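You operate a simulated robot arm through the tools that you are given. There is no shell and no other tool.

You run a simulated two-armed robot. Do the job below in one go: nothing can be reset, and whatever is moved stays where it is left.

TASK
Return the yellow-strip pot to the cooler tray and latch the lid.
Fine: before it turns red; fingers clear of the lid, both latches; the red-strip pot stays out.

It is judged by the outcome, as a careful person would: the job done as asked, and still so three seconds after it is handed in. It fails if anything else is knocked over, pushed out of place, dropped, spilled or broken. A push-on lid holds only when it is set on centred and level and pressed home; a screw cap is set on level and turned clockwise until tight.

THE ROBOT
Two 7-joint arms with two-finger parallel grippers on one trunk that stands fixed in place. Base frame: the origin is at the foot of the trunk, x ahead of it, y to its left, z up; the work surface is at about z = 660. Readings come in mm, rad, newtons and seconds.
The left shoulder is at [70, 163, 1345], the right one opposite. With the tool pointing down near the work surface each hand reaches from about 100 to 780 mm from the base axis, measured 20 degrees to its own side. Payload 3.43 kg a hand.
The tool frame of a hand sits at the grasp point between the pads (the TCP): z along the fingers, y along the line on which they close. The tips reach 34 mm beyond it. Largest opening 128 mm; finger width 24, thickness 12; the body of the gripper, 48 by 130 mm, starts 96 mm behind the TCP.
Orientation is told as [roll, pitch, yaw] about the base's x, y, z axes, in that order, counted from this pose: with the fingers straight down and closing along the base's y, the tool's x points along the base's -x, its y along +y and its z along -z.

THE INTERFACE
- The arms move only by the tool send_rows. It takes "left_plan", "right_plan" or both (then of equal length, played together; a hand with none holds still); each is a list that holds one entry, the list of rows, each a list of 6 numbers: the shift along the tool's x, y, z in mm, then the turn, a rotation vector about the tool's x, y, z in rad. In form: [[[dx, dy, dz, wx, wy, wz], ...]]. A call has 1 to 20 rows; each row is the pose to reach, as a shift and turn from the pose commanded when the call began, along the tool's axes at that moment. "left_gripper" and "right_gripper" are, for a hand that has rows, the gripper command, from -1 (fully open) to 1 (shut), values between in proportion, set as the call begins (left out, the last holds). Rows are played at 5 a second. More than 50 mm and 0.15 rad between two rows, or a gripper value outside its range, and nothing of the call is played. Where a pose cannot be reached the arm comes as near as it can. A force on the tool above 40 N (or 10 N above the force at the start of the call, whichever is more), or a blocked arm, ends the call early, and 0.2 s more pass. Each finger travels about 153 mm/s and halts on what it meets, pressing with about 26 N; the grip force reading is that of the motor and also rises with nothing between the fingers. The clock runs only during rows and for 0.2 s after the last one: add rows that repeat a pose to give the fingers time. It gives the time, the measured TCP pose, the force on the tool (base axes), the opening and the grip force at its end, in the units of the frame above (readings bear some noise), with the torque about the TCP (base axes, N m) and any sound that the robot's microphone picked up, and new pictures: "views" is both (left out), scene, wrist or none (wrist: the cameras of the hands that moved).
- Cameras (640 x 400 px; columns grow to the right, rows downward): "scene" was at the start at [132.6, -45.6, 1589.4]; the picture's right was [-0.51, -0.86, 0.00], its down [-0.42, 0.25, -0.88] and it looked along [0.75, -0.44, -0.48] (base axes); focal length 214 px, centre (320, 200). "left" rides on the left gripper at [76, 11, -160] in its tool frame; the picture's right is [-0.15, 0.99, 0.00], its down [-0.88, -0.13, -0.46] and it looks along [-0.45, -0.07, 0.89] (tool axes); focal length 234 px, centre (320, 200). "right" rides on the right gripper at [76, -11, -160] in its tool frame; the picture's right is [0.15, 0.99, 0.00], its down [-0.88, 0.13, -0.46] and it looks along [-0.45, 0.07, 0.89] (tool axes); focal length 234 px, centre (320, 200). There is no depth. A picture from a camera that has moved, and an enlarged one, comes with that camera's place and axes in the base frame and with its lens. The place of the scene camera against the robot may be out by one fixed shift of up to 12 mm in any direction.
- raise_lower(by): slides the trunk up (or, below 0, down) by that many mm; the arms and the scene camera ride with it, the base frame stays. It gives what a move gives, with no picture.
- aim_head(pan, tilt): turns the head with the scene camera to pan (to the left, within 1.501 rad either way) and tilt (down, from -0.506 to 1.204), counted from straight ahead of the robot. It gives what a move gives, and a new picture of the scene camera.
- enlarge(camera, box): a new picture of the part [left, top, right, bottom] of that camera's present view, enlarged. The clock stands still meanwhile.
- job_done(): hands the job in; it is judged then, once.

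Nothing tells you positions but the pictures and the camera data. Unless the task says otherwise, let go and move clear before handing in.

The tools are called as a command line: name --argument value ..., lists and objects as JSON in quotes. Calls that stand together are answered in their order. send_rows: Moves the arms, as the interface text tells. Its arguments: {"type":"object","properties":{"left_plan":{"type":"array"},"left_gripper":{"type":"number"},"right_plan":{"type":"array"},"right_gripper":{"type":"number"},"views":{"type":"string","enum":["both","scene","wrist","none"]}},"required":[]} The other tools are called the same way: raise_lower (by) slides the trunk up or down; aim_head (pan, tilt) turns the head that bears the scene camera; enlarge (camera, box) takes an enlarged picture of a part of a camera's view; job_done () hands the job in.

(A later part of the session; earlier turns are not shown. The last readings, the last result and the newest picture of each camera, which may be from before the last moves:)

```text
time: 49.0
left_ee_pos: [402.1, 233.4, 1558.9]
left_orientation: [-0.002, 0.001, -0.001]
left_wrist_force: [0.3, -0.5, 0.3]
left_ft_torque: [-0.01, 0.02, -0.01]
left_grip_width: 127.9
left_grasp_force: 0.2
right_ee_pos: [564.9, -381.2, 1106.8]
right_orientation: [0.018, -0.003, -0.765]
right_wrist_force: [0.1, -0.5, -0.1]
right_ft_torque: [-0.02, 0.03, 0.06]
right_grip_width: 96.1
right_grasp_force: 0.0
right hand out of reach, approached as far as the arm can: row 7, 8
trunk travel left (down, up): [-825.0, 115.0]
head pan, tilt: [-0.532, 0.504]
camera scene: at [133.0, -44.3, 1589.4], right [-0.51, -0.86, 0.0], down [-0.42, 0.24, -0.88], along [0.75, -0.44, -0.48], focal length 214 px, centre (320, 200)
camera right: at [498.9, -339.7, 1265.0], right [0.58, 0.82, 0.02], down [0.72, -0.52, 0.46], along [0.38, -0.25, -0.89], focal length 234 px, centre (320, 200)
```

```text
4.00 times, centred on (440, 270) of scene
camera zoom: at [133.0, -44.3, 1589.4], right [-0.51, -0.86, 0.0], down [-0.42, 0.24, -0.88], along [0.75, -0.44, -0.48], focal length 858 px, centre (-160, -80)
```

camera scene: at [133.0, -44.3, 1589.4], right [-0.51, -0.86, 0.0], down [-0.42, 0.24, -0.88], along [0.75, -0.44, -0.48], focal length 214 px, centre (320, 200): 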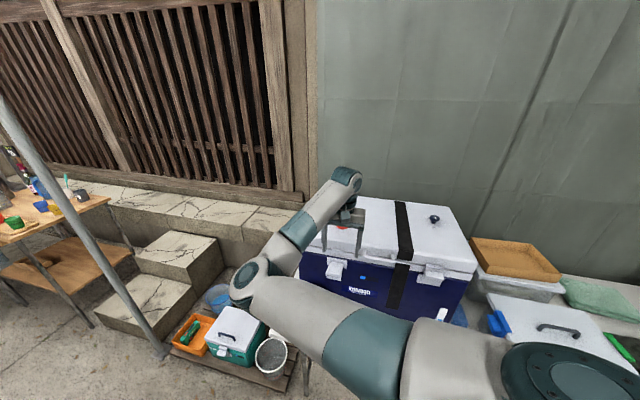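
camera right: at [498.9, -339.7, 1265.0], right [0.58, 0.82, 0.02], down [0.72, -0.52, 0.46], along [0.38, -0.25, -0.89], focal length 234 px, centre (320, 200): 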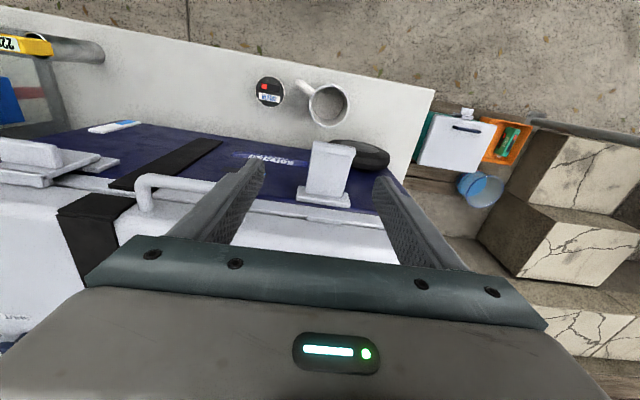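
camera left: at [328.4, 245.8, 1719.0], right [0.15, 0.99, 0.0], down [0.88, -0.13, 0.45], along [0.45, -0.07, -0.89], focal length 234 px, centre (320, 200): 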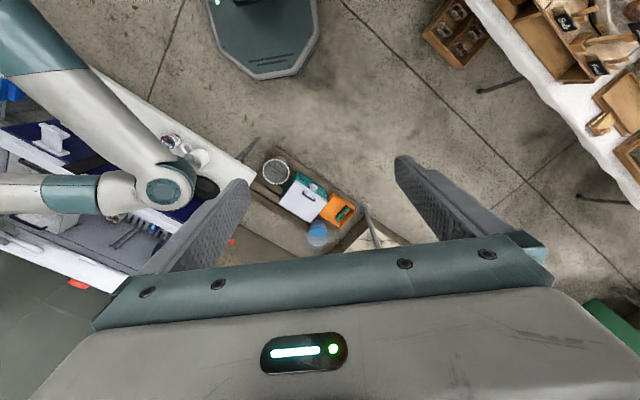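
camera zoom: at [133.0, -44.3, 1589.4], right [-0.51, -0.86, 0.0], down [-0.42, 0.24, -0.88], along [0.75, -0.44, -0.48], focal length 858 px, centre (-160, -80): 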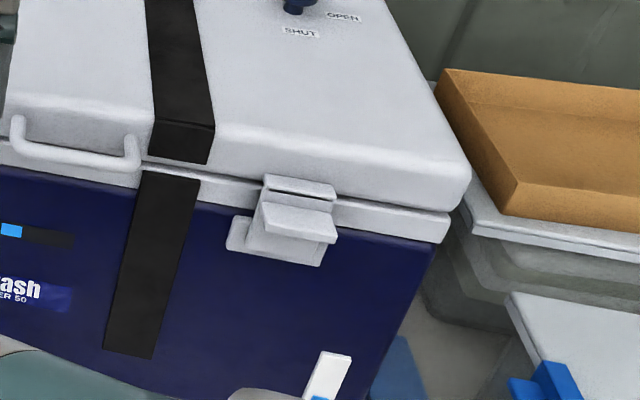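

The right latch is visible from the robot's head now. I'm zooming in closely to confirm it is fully engaged before doing the left one.

enlarge --camera "scene" --box '[405, 250, 455, 295]'

enlarge --camera "scene" --box '[310, 230, 370, 290]'

enlarge --camera "right" --box '[0, 110, 160, 230]'

```text
8.89 times, centred on (430, 272) of scene
camera zoom: at [133.0, -44.3, 1589.4], right [-0.51, -0.86, 0.0], down [-0.42, 0.24, -0.88], along [0.75, -0.44, -0.48], focal length 1906 px, centre (-658, -444)
```

zoom: 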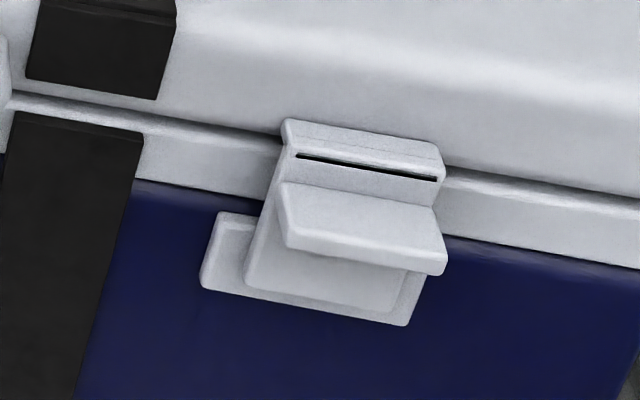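

```text
6.67 times, centred on (340, 260) of scene
camera zoom: at [133.0, -44.3, 1589.4], right [-0.51, -0.86, 0.0], down [-0.42, 0.24, -0.88], along [0.75, -0.44, -0.48], focal length 1430 px, centre (187, -200)
```

zoom: 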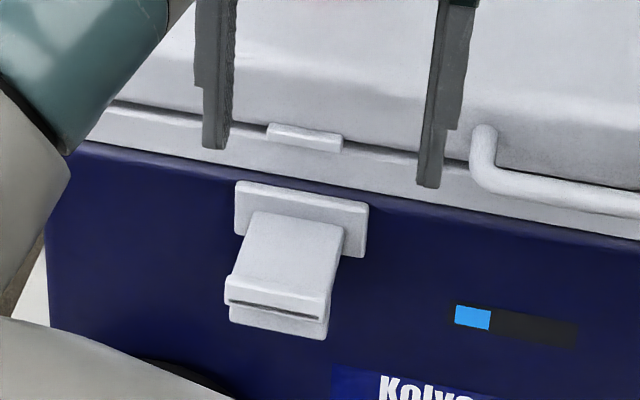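

```text
3.33 times, centred on (80, 170) of right
camera zoom: at [498.9, -339.7, 1265.0], right [0.58, 0.82, 0.02], down [0.72, -0.52, 0.46], along [0.38, -0.25, -0.89], focal length 781 px, centre (1120, 300)
```

zoom: 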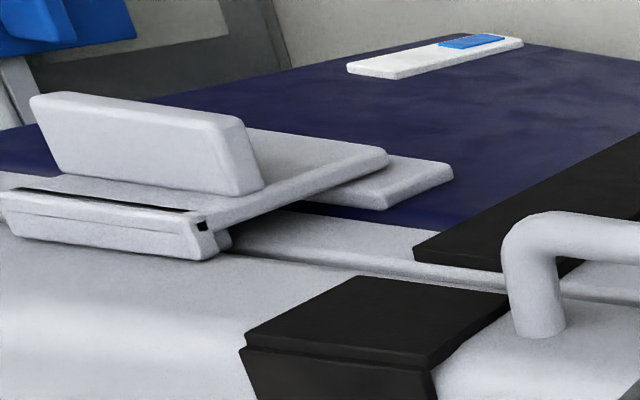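

The right latch is properly hooked over its catch. At the left latch the right arm reported being at the edge of its reach, so I'm making a small test move to see where it really goes.

send_rows --right_plan '[[[-15, 2, 20, 0, 0, 0], [-30, 4, 45, 0, 0, 0]]]' --right_gripper -0.5 --views "none"

```text
time: 49.6
left_ee_pos: [402.6, 232.2, 1558.3]
left_orientation: [0.001, -0.001, 0.0]
left_wrist_force: [-0.3, -0.5, 0.1]
left_ft_torque: [0.04, 0.04, 0.0]
left_grip_width: 127.9
left_grasp_force: 0.0
right_ee_pos: [589.7, -399.8, 1063.5]
right_orientation: [0.019, -0.004, -0.766]
right_wrist_force: [0.2, 0.9, -0.7]
right_ft_torque: [0.02, -0.01, 0.0]
right_grip_width: 96.2
right_grasp_force: 0.1
trunk travel left (down, up): [-825.0, 115.0]
head pan, tilt: [-0.532, 0.504]
```

The commanded pose resets to the measured one, so I'm now at e1 115, e2 703. I'm steering toward the flap head centre (e1 132, e2 667) while a bit lower, where the arm has more room.

send_rows --right_plan '[[[18, 8, 20, 0, 0, 0], [36, 16.5, 38, 0, 0, 0]]]' --right_gripper -0.5 --views "wrist"

enlarge --camera "right" --box '[200, 80, 440, 270]'

```text
time: 50.2
left_ee_pos: [402.4, 231.9, 1560.9]
left_orientation: [0.0, -0.001, 0.001]
left_wrist_force: [-0.2, -0.7, 0.3]
left_ft_torque: [-0.04, -0.02, 0.0]
left_grip_width: 127.9
left_grasp_force: 0.0
right_ee_pos: [575.1, -368.9, 1032.1]
right_orientation: [0.022, -0.01, -0.776]
right_wrist_force: [-0.1, -0.6, 0.0]
right_ft_torque: [0.03, 0.02, 0.03]
right_grip_width: 96.0
right_grasp_force: 0.0
trunk travel left (down, up): [-825.0, 115.0]
head pan, tilt: [-0.532, 0.504]
camera right: at [509.2, -325.3, 1190.2], right [0.59, 0.81, 0.02], down [0.71, -0.53, 0.47], along [0.39, -0.26, -0.88], focal length 234 px, centre (320, 200)
```

right: 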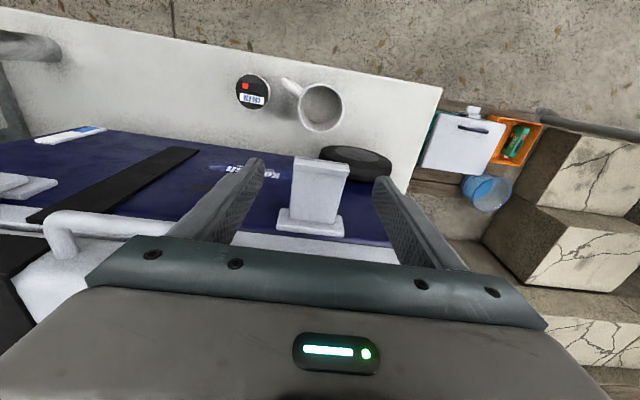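

```text
2.11 times, centred on (320, 175) of right
camera zoom: at [509.2, -325.3, 1190.2], right [0.59, 0.81, 0.02], down [0.71, -0.53, 0.47], along [0.39, -0.26, -0.88], focal length 493 px, centre (320, 253)
```

zoom: 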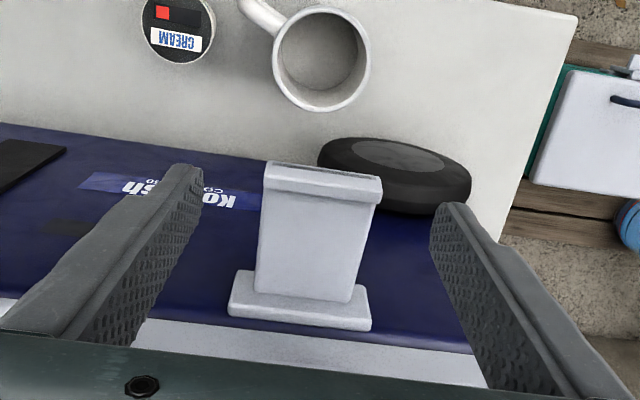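

The flap head is well centred between the fingers. I'm descending around it.

send_rows --right_plan '[[[1, 1, 30, 0, 0, 0], [3, 2, 62, 0, 0, 0]]]' --right_gripper -0.5 --views "wrist"

enlarge --camera "right" --box '[200, 80, 440, 270]'

```text
time: 51.0
left_ee_pos: [403.0, 232.6, 1558.9]
left_orientation: [0.001, -0.001, -0.002]
left_wrist_force: [-0.3, -0.4, -0.8]
left_ft_torque: [0.0, 0.02, 0.0]
left_grip_width: 128.0
left_grasp_force: 0.0
right_ee_pos: [580.8, -384.5, 981.6]
right_orientation: [0.03, -0.038, -0.803]
right_wrist_force: [0.7, 0.3, 0.6]
right_ft_torque: [-0.03, 0.0, -0.02]
right_grip_width: 95.9
right_grasp_force: 0.1
trunk travel left (down, up): [-825.0, 115.0]
head pan, tilt: [-0.532, 0.504]
stopped in row 2 (right hand): the arm was blocked; the commanded pose is now the measured one
camera right: at [511.8, -337.7, 1138.1], right [0.61, 0.79, 0.02], down [0.68, -0.54, 0.49], along [0.4, -0.28, -0.87], focal length 234 px, centre (320, 200)
```

right: 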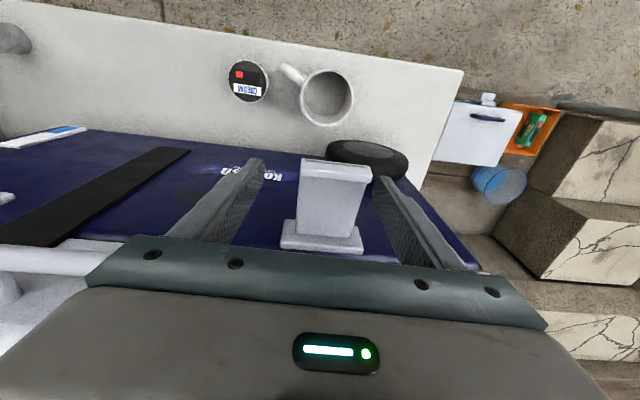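

```text
2.11 times, centred on (320, 175) of right
camera zoom: at [511.8, -337.7, 1138.1], right [0.61, 0.79, 0.02], down [0.68, -0.54, 0.49], along [0.4, -0.28, -0.87], focal length 493 px, centre (320, 253)
```

zoom: 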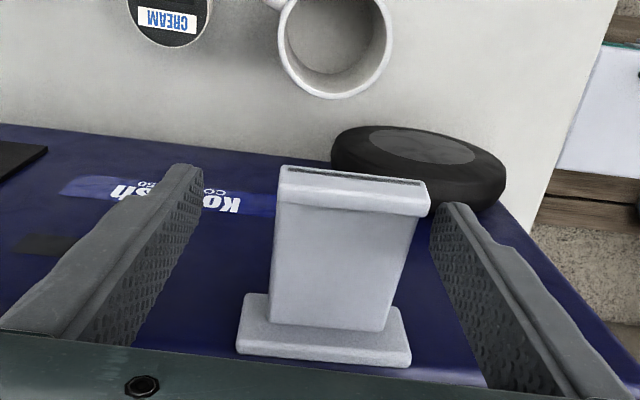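

The arm reported being blocked at z 981. I'm checking the head view to see whether the elbow is touching anything.

enlarge --camera "scene" --box '[180, 160, 500, 400]'

enlarge --camera "left" --box '[0, 0, 400, 300]'

```text
1.67 times, centred on (340, 280) of scene
camera zoom: at [132.4, -45.1, 1589.5], right [-0.51, -0.86, 0.0], down [-0.42, 0.25, -0.88], along [0.75, -0.44, -0.48], focal length 358 px, centre (287, 67)
```

zoom: 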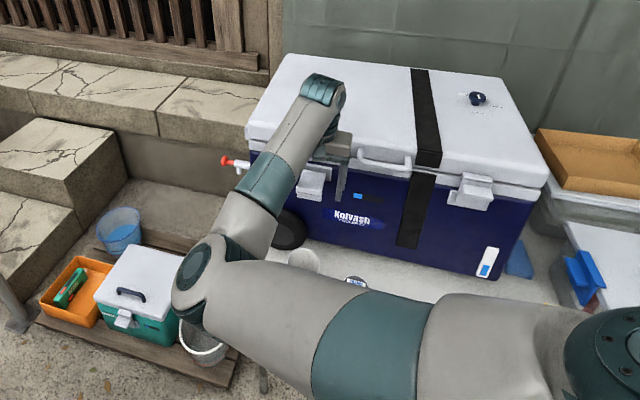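

```text
1.33 times, centred on (200, 150) of left
camera zoom: at [325.9, 244.5, 1720.0], right [0.15, 0.99, 0.0], down [0.88, -0.13, 0.46], along [0.45, -0.07, -0.89], focal length 312 px, centre (480, 267)
```

zoom: 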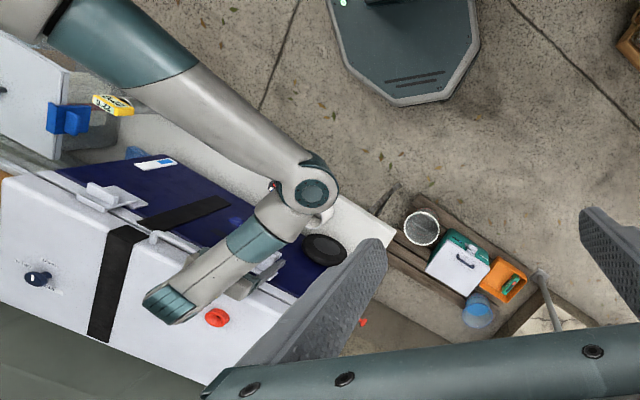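

The arm isn't touching anything. The elbow is just too low, so the wrist is at its bend limit. I'm raising the trunk 115 mm, which takes the open fingers straight up off the flap, and then I'll come down again with a higher elbow.

raise_lower --by 115

```text
time: 52.5
left_ee_pos: [402.8, 231.7, 1674.9]
left_orientation: [-0.001, 0.001, -0.001]
left_wrist_force: [0.1, 0.7, -0.1]
left_ft_torque: [-0.02, 0.04, 0.0]
left_grip_width: 128.0
left_grasp_force: 0.1
right_ee_pos: [579.8, -383.2, 1095.9]
right_orientation: [0.029, -0.036, -0.8]
right_wrist_force: [-0.2, -0.1, 0.5]
right_ft_torque: [0.04, 0.0, -0.01]
right_grip_width: 95.8
right_grasp_force: 0.1
trunk travel left (down, up): [-940.0, 0.0]
head pan, tilt: [-0.532, 0.504]
```

The trunk is up and the hand is above the flap again. I'm straightening the hand, re-centring on the flap head and descending.

send_rows --right_plan '[[[9, 5, 15, 0.015, 0.018, -0.02], [16.8, 10.2, 45, 0.029, 0.036, -0.0415], [16.8, 10.2, 85, 0.029, 0.036, -0.0415], [16.8, 10.2, 125, 0.029, 0.036, -0.0415]]]' --right_gripper -0.5 --views "wrist"

enlarge --camera "right" --box '[200, 80, 440, 270]'

```text
time: 53.7
left_ee_pos: [401.0, 231.8, 1675.1]
left_orientation: [0.0, 0.0, 0.001]
left_wrist_force: [-1.0, 0.3, 0.1]
left_ft_torque: [-0.02, 0.0, 0.01]
left_grip_width: 128.0
left_grasp_force: 0.1
right_ee_pos: [590.9, -401.1, 991.8]
right_orientation: [0.0, -0.045, -0.807]
right_wrist_force: [0.0, -0.2, -0.2]
right_ft_torque: [0.0, 0.01, -0.03]
right_grip_width: 96.0
right_grasp_force: 0.1
trunk travel left (down, up): [-940.0, 0.0]
head pan, tilt: [-0.532, 0.504]
stopped in row 4 (right hand): the arm was blocked; the commanded pose is now the measured one
camera right: at [525.1, -350.7, 1148.2], right [0.61, 0.79, -0.01], down [0.69, -0.53, 0.49], along [0.39, -0.31, -0.87], focal length 234 px, centre (320, 200)
```

right: 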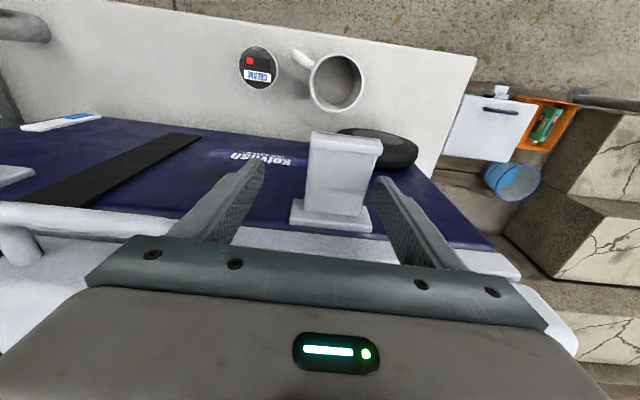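

```text
2.11 times, centred on (320, 175) of right
camera zoom: at [525.1, -350.7, 1148.2], right [0.61, 0.79, -0.01], down [0.69, -0.53, 0.49], along [0.39, -0.31, -0.87], focal length 493 px, centre (320, 253)
```

zoom: 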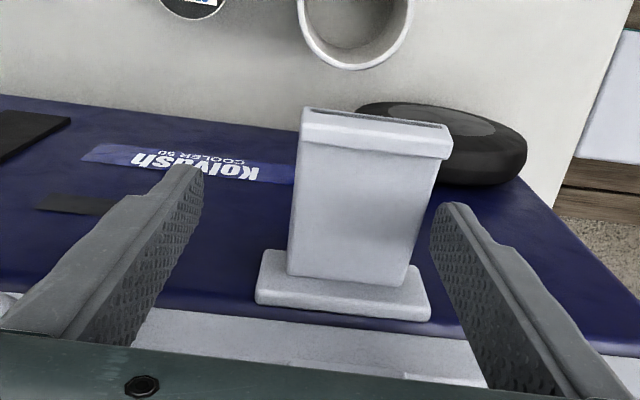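

The arm was blocked again, and the raised trunk made it slightly worse, so a lower trunk is the better direction. I'm lifting the hand clear of the flap with a slight tilt, then lowering the trunk so the shoulder is level with the work.

send_rows --right_plan '[[[0, 0, -43, 0, 0, 0], [0, 0, -88, -0.04, 0.015, -0.015], [6, 4, -132, -0.08, 0.03, -0.03], [12, 8, -175, -0.12, 0.045, -0.0485], [15.5, 9.3, -215, -0.14, 0.045, -0.0485]]]' --right_gripper -0.5 --views "none"

```text
time: 54.9
left_ee_pos: [401.4, 233.1, 1674.6]
left_orientation: [-0.003, 0.0, 0.0]
left_wrist_force: [-0.9, 0.4, 0.4]
left_ft_torque: [-0.02, 0.02, -0.01]
left_grip_width: 127.9
left_grasp_force: 0.0
right_ee_pos: [577.8, -375.0, 1207.0]
right_orientation: [0.139, -0.002, -0.75]
right_wrist_force: [0.1, 0.3, 0.0]
right_ft_torque: [-0.03, 0.0, 0.01]
right_grip_width: 95.9
right_grasp_force: 0.1
trunk travel left (down, up): [-940.0, 0.0]
head pan, tilt: [-0.532, 0.504]
```

The pose was reached exactly. I'm lowering the trunk 175 mm, which brings the fingers to just above the flap.

raise_lower --by -175

```text
time: 56.9
left_ee_pos: [401.9, 231.2, 1500.2]
left_orientation: [0.001, -0.001, -0.001]
left_wrist_force: [0.6, 0.5, 1.0]
left_ft_torque: [0.02, -0.02, -0.02]
left_grip_width: 128.0
left_grasp_force: 0.1
right_ee_pos: [579.3, -376.7, 1030.9]
right_orientation: [0.14, -0.002, -0.751]
right_wrist_force: [-0.3, 0.2, 0.1]
right_ft_torque: [-0.01, -0.03, 0.04]
right_grip_width: 96.3
right_grasp_force: 0.0
trunk travel left (down, up): [-765.0, 175.0]
head pan, tilt: [-0.532, 0.504]
```

I'm descending the last 60 mm around the left flap head.

send_rows --right_plan '[[[7, -2, 22, 0, 0, 0], [12, -3.5, 42, 0, 0, 0], [12, -4.9, 59, 0, 0, 0]]]' --right_gripper -0.5 --views "wrist"

enlarge --camera "right" --box '[200, 80, 440, 270]'

```text
time: 57.7
left_ee_pos: [400.9, 232.5, 1499.9]
left_orientation: [0.001, -0.001, -0.001]
left_wrist_force: [0.3, 0.3, -0.2]
left_ft_torque: [0.0, -0.01, -0.02]
left_grip_width: 127.9
left_grasp_force: 0.0
right_ee_pos: [571.8, -368.3, 971.7]
right_orientation: [0.14, 0.0, -0.752]
right_wrist_force: [-0.5, 0.0, -1.2]
right_ft_torque: [-0.01, 0.0, 0.0]
right_grip_width: 95.9
right_grasp_force: 0.1
trunk travel left (down, up): [-765.0, 175.0]
head pan, tilt: [-0.532, 0.504]
camera right: at [492.4, -341.9, 1127.4], right [0.56, 0.82, 0.14], down [0.69, -0.55, 0.47], along [0.46, -0.17, -0.87], focal length 234 px, centre (320, 200)
```

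right: 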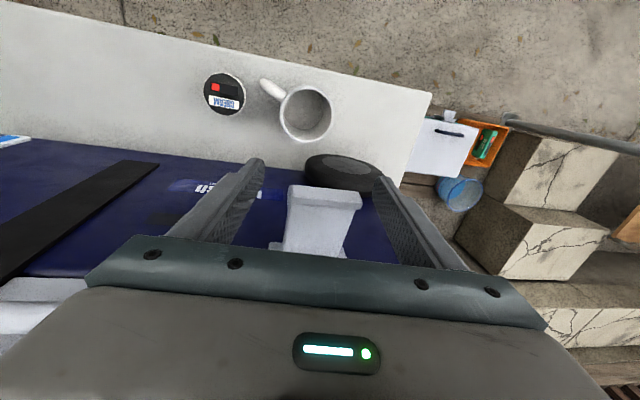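

```text
2.11 times, centred on (320, 175) of right
camera zoom: at [492.4, -341.9, 1127.4], right [0.56, 0.82, 0.14], down [0.69, -0.55, 0.47], along [0.46, -0.17, -0.87], focal length 493 px, centre (320, 253)
```

zoom: 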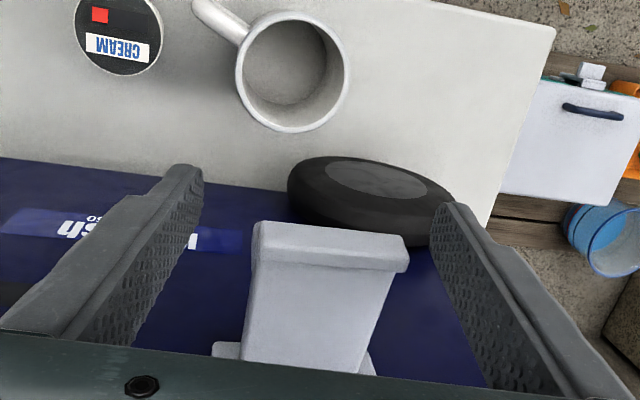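

The hand reached the pose exactly and the flap head is centred. I'm moving 6 mm further in and closing on it.

send_rows --right_plan '[[[-6, 0, 0, 0, 0, 0]]]' --right_gripper -0.5 --views "none"

send_rows --right_plan '[[[0, 0, 0, 0, 0, 0], [0, 0, 0, 0, 0, 0]]]' --right_gripper 1 --views "wrist"

```text
time: 58.1
left_ee_pos: [401.9, 231.7, 1499.1]
left_orientation: [0.001, 0.001, -0.001]
left_wrist_force: [0.0, -0.2, -0.7]
left_ft_torque: [-0.02, 0.02, -0.01]
left_grip_width: 128.1
left_grasp_force: 0.1
right_ee_pos: [576.7, -371.3, 972.7]
right_orientation: [0.14, 0.0, -0.75]
right_wrist_force: [0.3, -0.1, 0.7]
right_ft_torque: [0.0, 0.0, -0.06]
right_grip_width: 95.9
right_grasp_force: 0.1
trunk travel left (down, up): [-765.0, 175.0]
head pan, tilt: [-0.532, 0.504]
```

```text
time: 58.7
left_ee_pos: [403.7, 233.5, 1498.7]
left_orientation: [-0.001, 0.0, 0.001]
left_wrist_force: [-0.2, -0.4, 0.7]
left_ft_torque: [0.01, -0.02, -0.04]
left_grip_width: 127.7
left_grasp_force: 0.0
right_ee_pos: [578.1, -369.3, 972.7]
right_orientation: [0.138, -0.001, -0.749]
right_wrist_force: [8.8, 5.5, 2.3]
right_ft_torque: [-1.2, 0.98, -0.41]
right_grip_width: 60.9
right_grasp_force: 45.1
trunk travel left (down, up): [-765.0, 175.0]
head pan, tilt: [-0.532, 0.504]
camera right: at [499.3, -343.1, 1128.4], right [0.56, 0.82, 0.14], down [0.69, -0.55, 0.47], along [0.46, -0.17, -0.87], focal length 234 px, centre (320, 200)
```

right: 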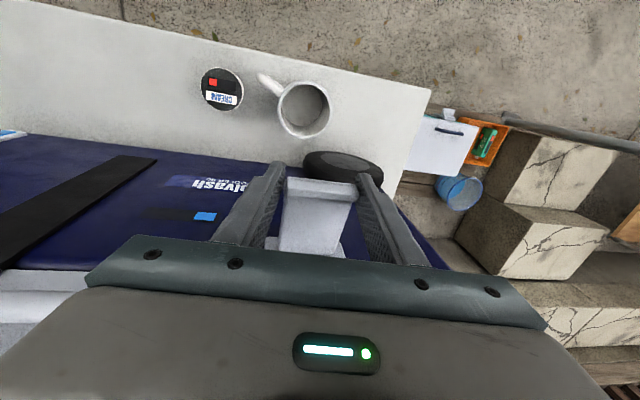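

The flap is gripped at 61 mm. I'm swinging it up with the same arc that worked for the right latch.

send_rows --right_plan '[[[0, 2.6, -18.1, 0, 0, 0], [-5.5, 4.8, -35.1, 0, 0, 0], [-16, 6.5, -50, 0, 0, 0]]]' --right_gripper 1 --views "wrist"

enlarge --camera "right" --box '[200, 80, 440, 270]'

```text
time: 59.5
left_ee_pos: [403.9, 230.8, 1498.2]
left_orientation: [0.0, 0.002, -0.001]
left_wrist_force: [0.3, 0.5, 0.0]
left_ft_torque: [0.01, 0.0, -0.01]
left_grip_width: 127.8
left_grasp_force: 0.0
right_ee_pos: [588.8, -382.3, 1021.0]
right_orientation: [0.137, 0.005, -0.751]
right_wrist_force: [0.5, 7.8, -19.1]
right_ft_torque: [0.13, 1.7, -0.56]
right_grip_width: 59.1
right_grasp_force: 45.3
trunk travel left (down, up): [-765.0, 175.0]
head pan, tilt: [-0.532, 0.504]
camera right: at [510.4, -355.7, 1177.3], right [0.56, 0.82, 0.14], down [0.69, -0.55, 0.47], along [0.46, -0.17, -0.87], focal length 234 px, centre (320, 200)
```

right: 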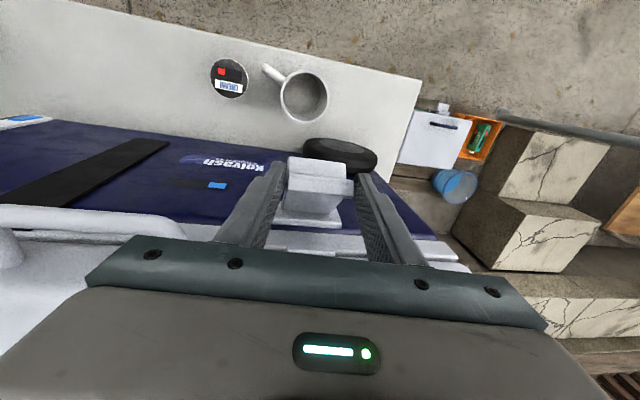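

```text
2.11 times, centred on (320, 175) of right
camera zoom: at [510.4, -355.7, 1177.3], right [0.56, 0.82, 0.14], down [0.69, -0.55, 0.47], along [0.46, -0.17, -0.87], focal length 493 px, centre (320, 253)
```

zoom: 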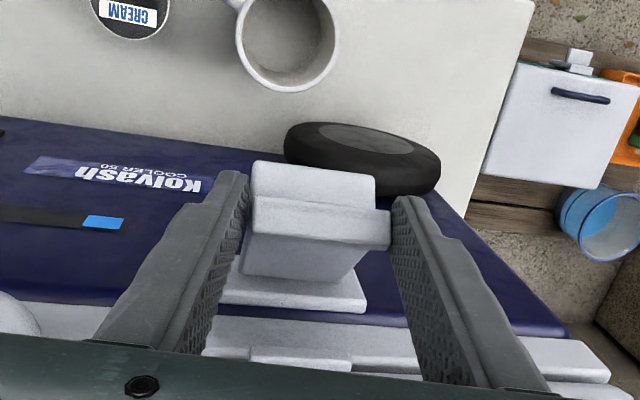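

The flap is following. I'm continuing along the rest of the arc until it meets the lid catch.

send_rows --right_plan '[[[-7, 0.7, -6.4, 0, 0, 0], [-14, 1.3, -12.4, 0, 0, 0], [-21.5, 1.9, -17.8, 0, 0, 0], [-29, 2.2, -21.8, 0, 0, 0], [-36, 2.4, -24.8, 0, 0, 0], [-42, 2.5, -26.7, 0, 0, 0], [-47, 2.5, -27.7, 0, 0, 0]]]' --right_gripper 1 --views "wrist"

enlarge --camera "right" --box '[200, 80, 440, 270]'

```text
time: 61.1
left_ee_pos: [400.4, 233.1, 1499.9]
left_orientation: [-0.003, -0.001, -0.001]
left_wrist_force: [-0.3, 0.5, -0.9]
left_ft_torque: [0.01, 0.02, 0.0]
left_grip_width: 128.0
left_grasp_force: 0.2
right_ee_pos: [619.5, -413.0, 1050.9]
right_orientation: [0.139, -0.002, -0.75]
right_wrist_force: [-11.1, 12.9, -3.8]
right_ft_torque: [1.0, 1.27, -0.22]
right_grip_width: 56.8
right_grasp_force: 44.2
trunk travel left (down, up): [-765.0, 175.0]
head pan, tilt: [-0.532, 0.504]
camera right: at [541.0, -387.2, 1206.9], right [0.56, 0.82, 0.14], down [0.69, -0.55, 0.47], along [0.46, -0.17, -0.87], focal length 234 px, centre (320, 200)
```

right: 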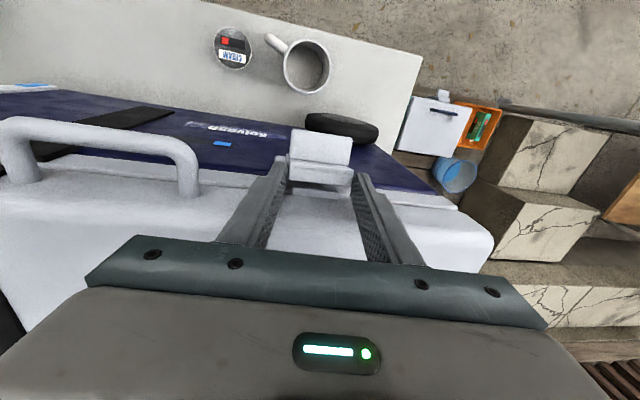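

```text
2.11 times, centred on (320, 175) of right
camera zoom: at [541.0, -387.2, 1206.9], right [0.56, 0.82, 0.14], down [0.69, -0.55, 0.47], along [0.46, -0.17, -0.87], focal length 493 px, centre (320, 253)
```

zoom: 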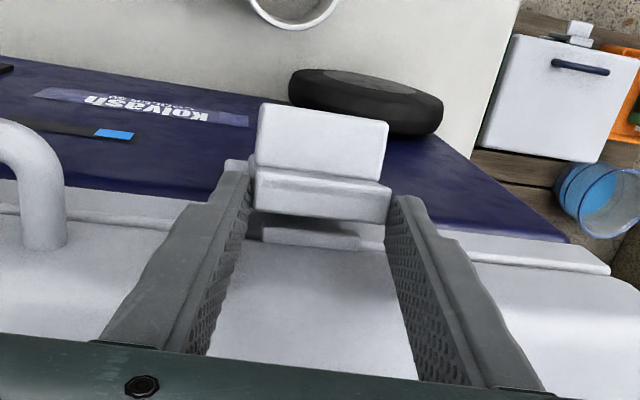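

The flap is almost at the catch. I'm pressing it home.

send_rows --right_plan '[[[-4, 0, 0, 0, 0, 0], [-8, 0, 1, 0, 0, 0], [-12, 0, 2, 0, 0, 0]]]' --right_gripper 1 --views "wrist"

enlarge --camera "right" --box '[200, 80, 440, 270]'

```text
time: 61.9
left_ee_pos: [396.8, 236.4, 1500.0]
left_orientation: [-0.004, -0.003, -0.003]
left_wrist_force: [0.2, -1.0, 0.8]
left_ft_torque: [0.02, -0.02, -0.01]
left_grip_width: 127.6
left_grasp_force: 0.0
right_ee_pos: [624.5, -417.7, 1052.3]
right_orientation: [0.14, 0.008, -0.755]
right_wrist_force: [-20.1, 21.0, 10.9]
right_ft_torque: [-1.96, -0.41, -2.23]
right_grip_width: 56.5
right_grasp_force: 45.5
trunk travel left (down, up): [-765.0, 175.0]
head pan, tilt: [-0.532, 0.504]
stopped in row 3 (right hand): the force on the tool passed its limit at 44 N (the readings are from after the stop); the commanded pose is now the measured one
camera right: at [545.5, -391.3, 1208.7], right [0.57, 0.81, 0.14], down [0.69, -0.56, 0.46], along [0.45, -0.17, -0.88], focal length 234 px, centre (320, 200)
```

right: 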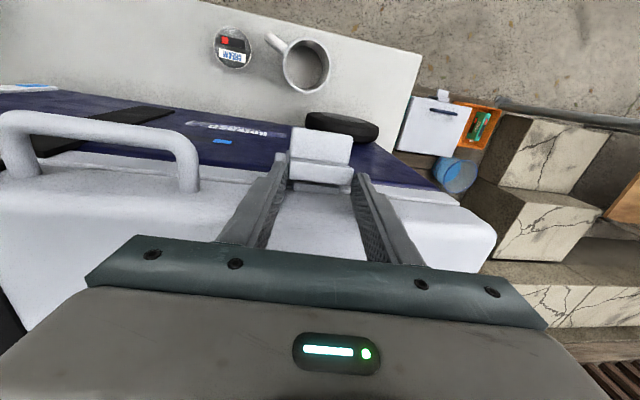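

```text
2.11 times, centred on (320, 175) of right
camera zoom: at [545.5, -391.3, 1208.7], right [0.57, 0.81, 0.14], down [0.69, -0.56, 0.46], along [0.45, -0.17, -0.88], focal length 493 px, centre (320, 253)
```

zoom: 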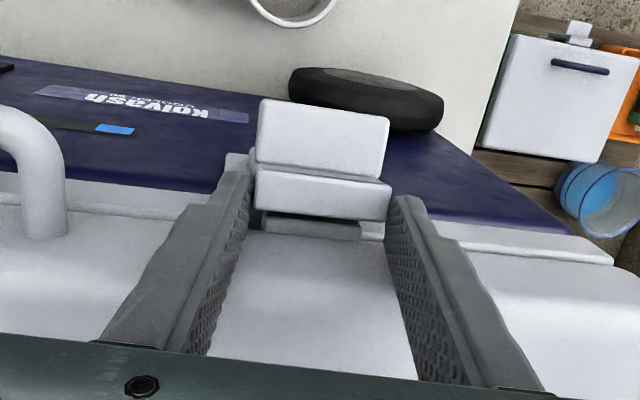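

The force limit was reached, but I see a thin sliver of the catch, so the fingers may have touched the lid first. I'm releasing, stepping back, and then pressing on the flap's tab with closed fingers as before.

send_rows --right_plan '[[[0, 0, 0, 0, 0, 0], [3, 0, 0, 0, 0, 0], [30, 0, 0, 0, 0, 0], [62, 0, 0, 0, 0, 0]]]' --right_gripper -0.35 --views "wrist"

enlarge --camera "right" --box '[200, 80, 440, 270]'

```text
time: 62.9
left_ee_pos: [400.2, 238.0, 1500.4]
left_orientation: [-0.004, 0.0, 0.002]
left_wrist_force: [0.0, 0.8, 0.3]
left_ft_torque: [-0.05, -0.03, 0.01]
left_grip_width: 127.8
left_grasp_force: 0.1
right_ee_pos: [578.7, -375.5, 1046.6]
right_orientation: [0.138, 0.007, -0.75]
right_wrist_force: [-0.1, 0.1, -0.7]
right_ft_torque: [-0.06, 0.01, 0.0]
right_grip_width: 86.3
right_grasp_force: 0.1
trunk travel left (down, up): [-765.0, 175.0]
head pan, tilt: [-0.532, 0.504]
camera right: at [500.8, -349.8, 1205.1], right [0.56, 0.82, 0.14], down [0.69, -0.55, 0.47], along [0.46, -0.17, -0.87], focal length 234 px, centre (320, 200)
```

right: 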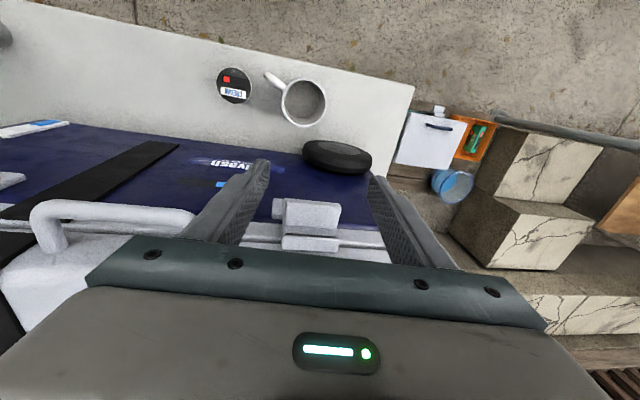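

```text
2.11 times, centred on (320, 175) of right
camera zoom: at [500.8, -349.8, 1205.1], right [0.56, 0.82, 0.14], down [0.69, -0.55, 0.47], along [0.46, -0.17, -0.87], focal length 493 px, centre (320, 253)
```

zoom: 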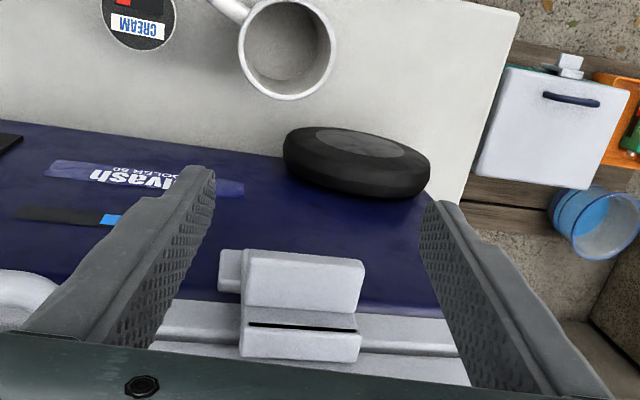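

The left flap also stays up by itself. I'm pressing its tab with closed fingers to seat it firmly.

send_rows --right_plan '[[[0, -1.7, 12, 0, 0, 0], [-6, -1.7, 12, 0, 0, 0], [-13, -1.7, 12, 0, 0, 0], [-19, -1.7, 12, 0, 0, 0], [-24, -1.7, 12, 0, 0, 0], [-29, -1.7, 12, 0, 0, 0], [-34, -1.7, 12, 0, 0, 0]]]' --right_gripper 1 --views "wrist"

enlarge --camera "right" --box '[200, 80, 440, 270]'

```text
time: 64.2
left_ee_pos: [399.2, 234.6, 1501.1]
left_orientation: [-0.001, -0.005, -0.002]
left_wrist_force: [-0.4, -0.2, 0.2]
left_ft_torque: [0.04, 0.04, -0.04]
left_grip_width: 128.2
left_grasp_force: 0.1
right_ee_pos: [594.7, -390.1, 1035.2]
right_orientation: [0.141, 0.025, -0.753]
right_wrist_force: [-21.6, 19.0, 11.6]
right_ft_torque: [0.54, 0.31, 0.05]
right_grip_width: 0.0
right_grasp_force: 26.2
trunk travel left (down, up): [-765.0, 175.0]
head pan, tilt: [-0.532, 0.504]
stopped in row 6 (right hand): the force on the tool passed its limit at 44 N (the readings are from after the stop); the commanded pose is now the measured one
camera right: at [518.3, -366.9, 1193.5], right [0.56, 0.81, 0.14], down [0.7, -0.56, 0.45], along [0.44, -0.15, -0.88], focal length 234 px, centre (320, 200)
```

right: 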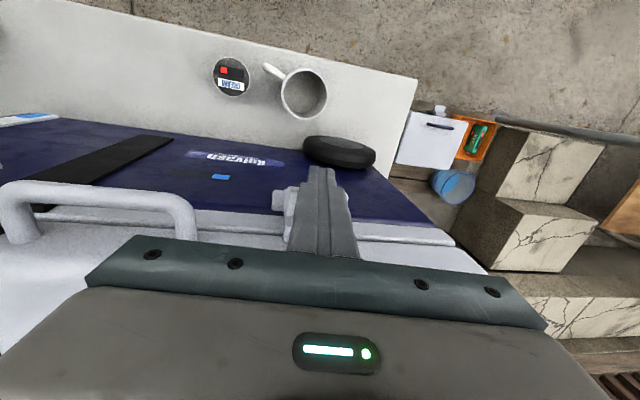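

```text
2.11 times, centred on (320, 175) of right
camera zoom: at [518.3, -366.9, 1193.5], right [0.56, 0.81, 0.14], down [0.7, -0.56, 0.45], along [0.44, -0.15, -0.88], focal length 493 px, centre (320, 253)
```

zoom: 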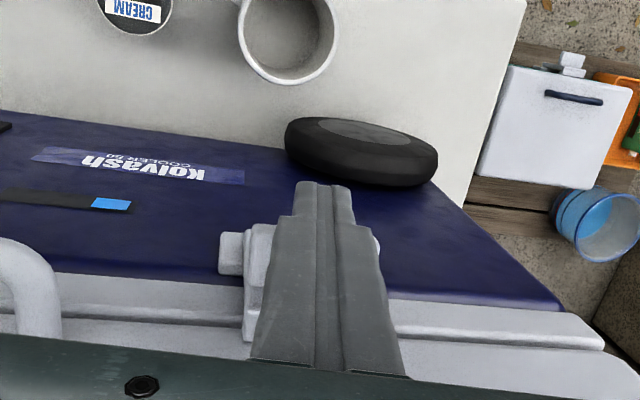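

Pressed firmly at the equivalent position to the right latch. I'm backing off and lifting the hand clear so I can inspect both latches.

send_rows --right_plan '[[[20, 0, 0, 0, 0, 0], [45, 0, -25, 0, 0, 0], [55, 0, -70, 0, 0, 0], [60, -30, -115, 0, 0, 0], [70, -70, -150, 0, 0, 0], [85, -115, -175, 0, 0, 0], [100, -160, -195, 0, 0, 0]]]' --right_gripper 0 --views "both"

```text
refused: row 4 steps farther than a row can; nothing moved
```

One step was too large, so I'm resending with smaller steps.

send_rows --right_plan '[[[20, 0, 0, 0, 0, 0], [45, 0, -25, 0, 0, 0], [55, 0, -65, 0, 0, 0], [60, -15, -105, 0, 0, 0], [65, -45, -135, 0, 0, 0], [72, -85, -155, 0, 0, 0], [80, -128, -170, 0, 0, 0], [90, -170, -185, 0, 0, 0]]]' --right_gripper 0 --views "both"

enlarge --camera "scene" --box '[280, 160, 500, 310]'

enlarge --camera "right" --box '[180, 80, 560, 280]'

```text
time: 66.0
left_ee_pos: [400.8, 230.5, 1499.6]
left_orientation: [0.0, -0.003, 0.0]
left_wrist_force: [0.7, 1.1, -0.1]
left_ft_torque: [0.04, -0.03, 0.02]
left_grip_width: 127.9
left_grasp_force: 0.0
right_ee_pos: [401.4, -478.6, 1193.7]
right_orientation: [0.14, 0.024, -0.752]
right_wrist_force: [-0.4, 0.1, 0.2]
right_ft_torque: [0.01, 0.02, 0.03]
right_grip_width: 63.8
right_grasp_force: 0.0
right hand out of reach, approached as far as the arm can: row 2, 3, 4
trunk travel left (down, up): [-765.0, 175.0]
head pan, tilt: [-0.532, 0.504]
camera scene: at [131.5, -47.1, 1529.5], right [-0.51, -0.86, 0.0], down [-0.42, 0.25, -0.88], along [0.75, -0.44, -0.48], focal length 214 px, centre (320, 200)
camera right: at [324.8, -454.8, 1352.0], right [0.56, 0.81, 0.14], down [0.7, -0.56, 0.45], along [0.45, -0.15, -0.88], focal length 234 px, centre (320, 200)
```

scene: 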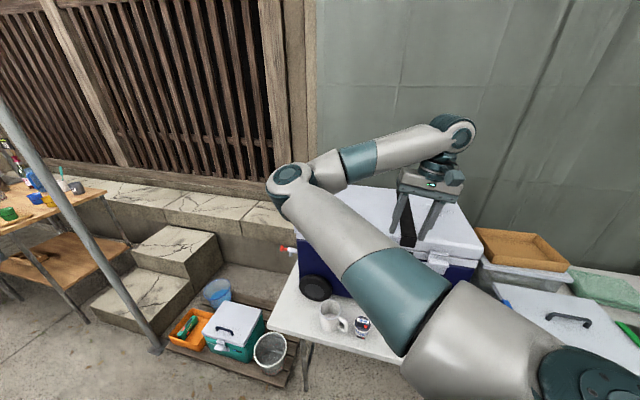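
right: 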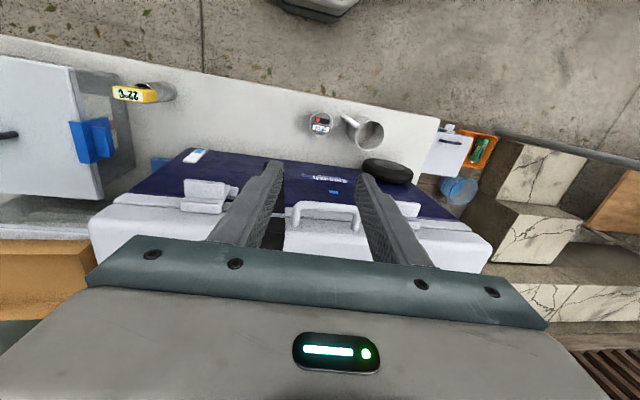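

```text
2.67 times, centred on (390, 235) of scene
camera zoom: at [131.5, -47.1, 1529.5], right [-0.51, -0.86, 0.0], down [-0.42, 0.25, -0.88], along [0.75, -0.44, -0.48], focal length 572 px, centre (133, 107)
```

zoom: 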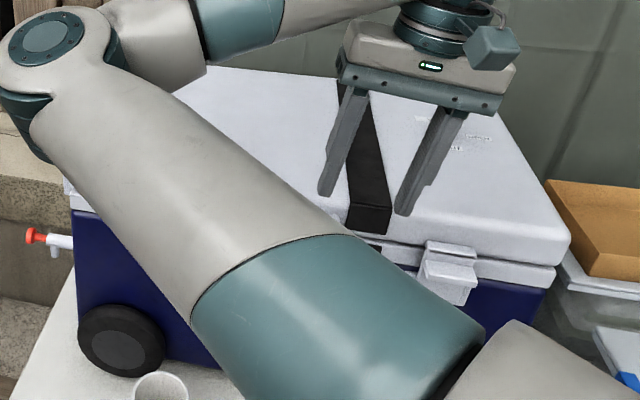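

```text
1.68 times, centred on (370, 180) of right
camera zoom: at [324.8, -454.8, 1352.0], right [0.56, 0.81, 0.14], down [0.7, -0.56, 0.45], along [0.45, -0.15, -0.88], focal length 394 px, centre (236, 234)
```

zoom: 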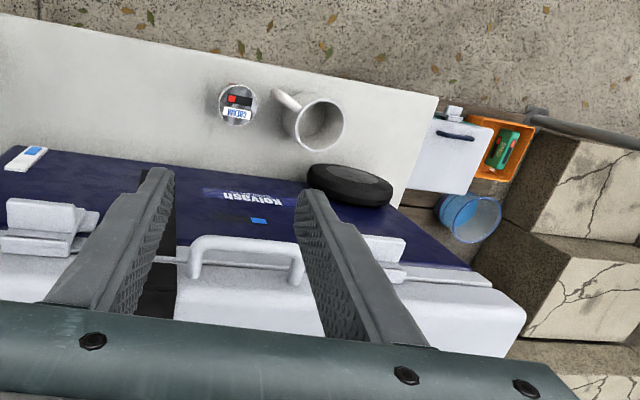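

Both flaps look up. I'm moving the arm further to the right, out of the line of sight, to inspect both latches closely.

send_rows --right_plan '[[[0, -42, -8, 0.03, -0.005, 0], [0, -84, -16, 0.06, -0.01, 0], [0, -126, -24, 0.09, -0.015, 0], [0, -168, -32, 0.12, -0.02, 0], [10, -205, -40, 0.14, -0.024, 0]]]' --right_gripper 0 --views "both"

enlarge --camera "scene" --box '[290, 200, 480, 310]'

enlarge --camera "right" --box '[240, 120, 540, 280]'

enlarge --camera "left" --box '[0, 40, 240, 300]'

```text
time: 67.2
left_ee_pos: [399.9, 230.3, 1500.2]
left_orientation: [0.0, -0.002, 0.0]
left_wrist_force: [-0.5, -0.6, 1.1]
left_ft_torque: [0.01, 0.0, 0.0]
left_grip_width: 127.7
left_grasp_force: 0.0
right_ee_pos: [248.9, -623.6, 1203.6]
right_orientation: [0.002, -0.002, -0.753]
right_wrist_force: [-0.7, -0.4, -0.5]
right_ft_torque: [0.03, -0.01, 0.06]
right_grip_width: 64.2
right_grasp_force: 0.1
trunk travel left (down, up): [-765.0, 175.0]
head pan, tilt: [-0.532, 0.504]
camera scene: at [131.0, -47.3, 1529.5], right [-0.51, -0.86, 0.0], down [-0.42, 0.25, -0.88], along [0.75, -0.44, -0.48], focal length 214 px, centre (320, 200)
camera right: at [185.1, -581.2, 1363.8], right [0.57, 0.82, 0.0], down [0.73, -0.51, 0.46], along [0.38, -0.26, -0.89], focal length 234 px, centre (320, 200)
```

scene: 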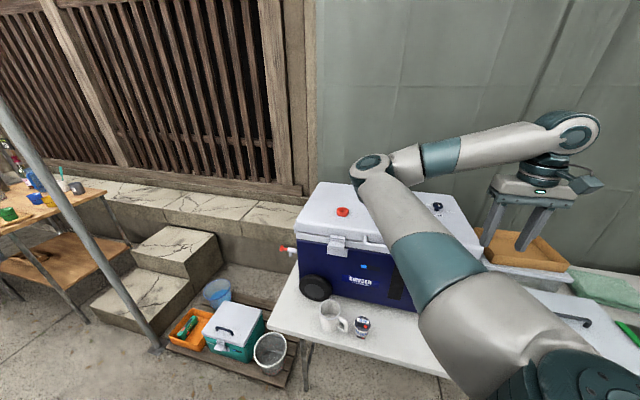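
right: 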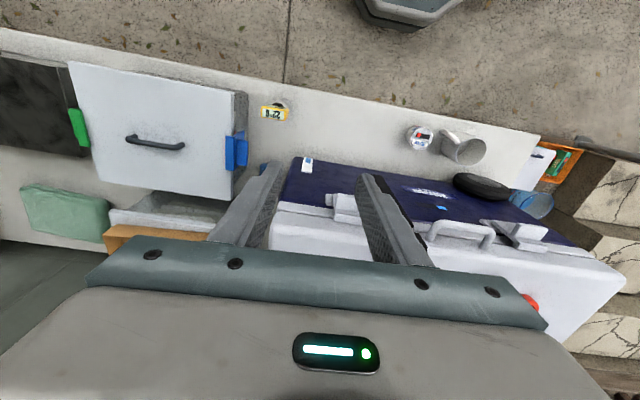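

```text
3.37 times, centred on (385, 255) of scene
camera zoom: at [131.0, -47.3, 1529.5], right [-0.51, -0.86, 0.0], down [-0.42, 0.25, -0.88], along [0.75, -0.44, -0.48], focal length 722 px, centre (101, 15)
```

zoom: 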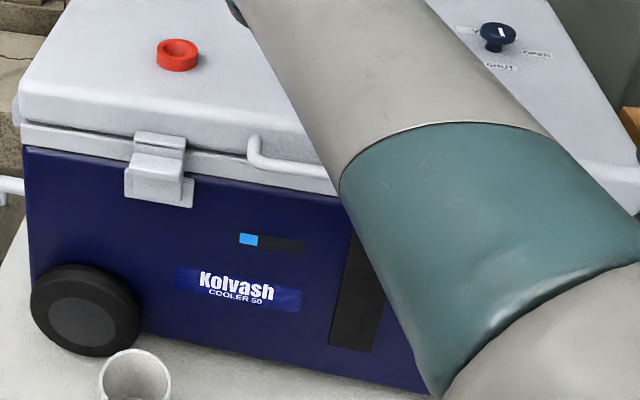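

```text
2.13 times, centred on (390, 200) of right
camera zoom: at [185.1, -581.2, 1363.8], right [0.57, 0.82, 0.0], down [0.73, -0.51, 0.46], along [0.38, -0.26, -0.89], focal length 500 px, centre (171, 200)
```

zoom: 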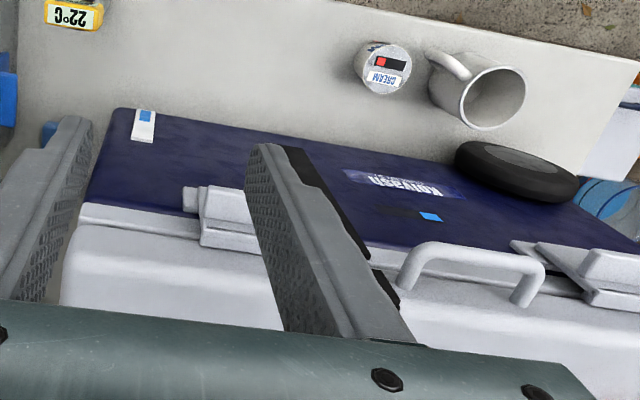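

```text
1.54 times, centred on (120, 170) of left
camera zoom: at [324.3, 242.2, 1660.8], right [0.15, 0.99, 0.0], down [0.88, -0.13, 0.46], along [0.45, -0.07, -0.89], focal length 360 px, centre (628, 246)
```

zoom: 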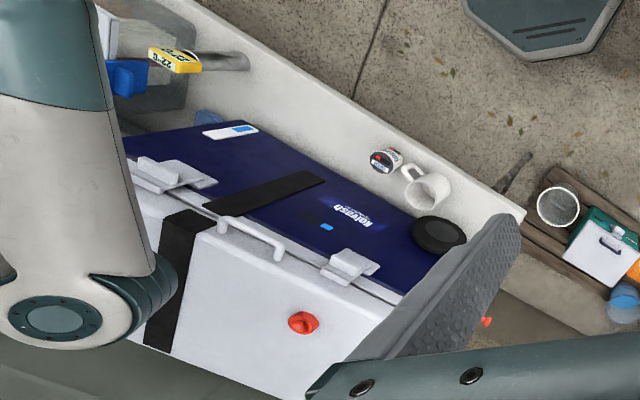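

I'm taking close-ups of each latch and the lid seam to verify engagement.

enlarge --camera "scene" --box '[315, 225, 365, 265]'

enlarge --camera "left" --box '[110, 120, 190, 180]'

enlarge --camera "left" --box '[30, 90, 110, 150]'

enlarge --camera "right" --box '[470, 200, 560, 270]'

```text
10.00 times, centred on (340, 245) of scene
camera zoom: at [131.0, -47.3, 1529.5], right [-0.51, -0.86, 0.0], down [-0.42, 0.25, -0.88], along [0.75, -0.44, -0.48], focal length 2145 px, centre (120, -250)
```

zoom: 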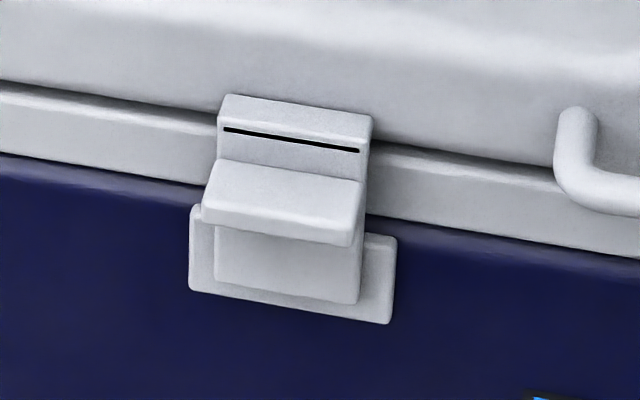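

```text
6.67 times, centred on (150, 150) of left
camera zoom: at [324.3, 242.2, 1660.8], right [0.15, 0.99, 0.0], down [0.88, -0.13, 0.46], along [0.45, -0.07, -0.89], focal length 1561 px, centre (1453, 533)
```

zoom: 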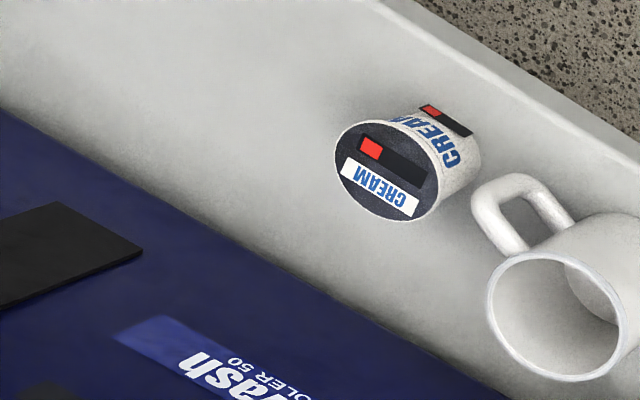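

```text
6.67 times, centred on (70, 120) of left
camera zoom: at [324.3, 242.2, 1660.8], right [0.15, 0.99, 0.0], down [0.88, -0.13, 0.46], along [0.45, -0.07, -0.89], focal length 1561 px, centre (1987, 733)
```

zoom: 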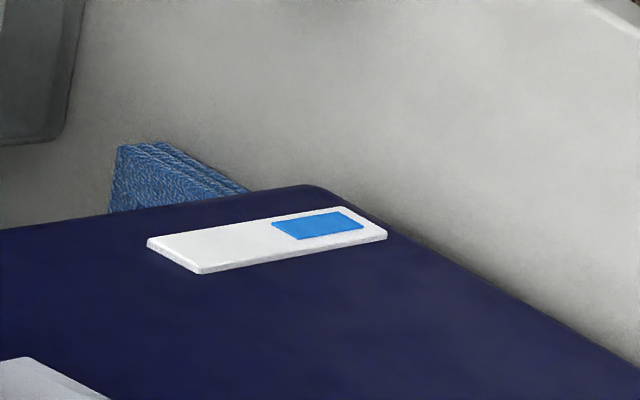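

```text
5.71 times, centred on (515, 235) of right
camera zoom: at [185.1, -581.2, 1363.8], right [0.57, 0.82, 0.0], down [0.73, -0.51, 0.46], along [0.38, -0.26, -0.89], focal length 1338 px, centre (-794, 0)
```

zoom: 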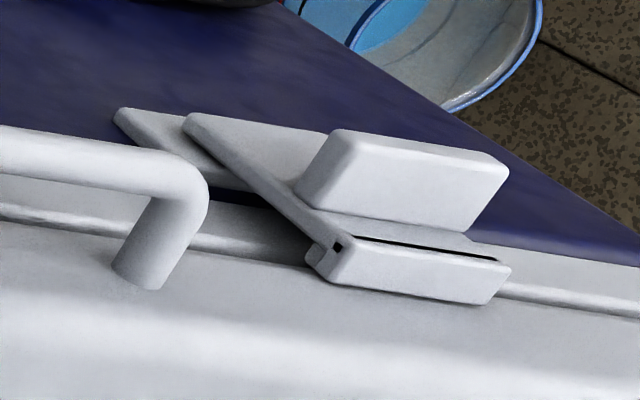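

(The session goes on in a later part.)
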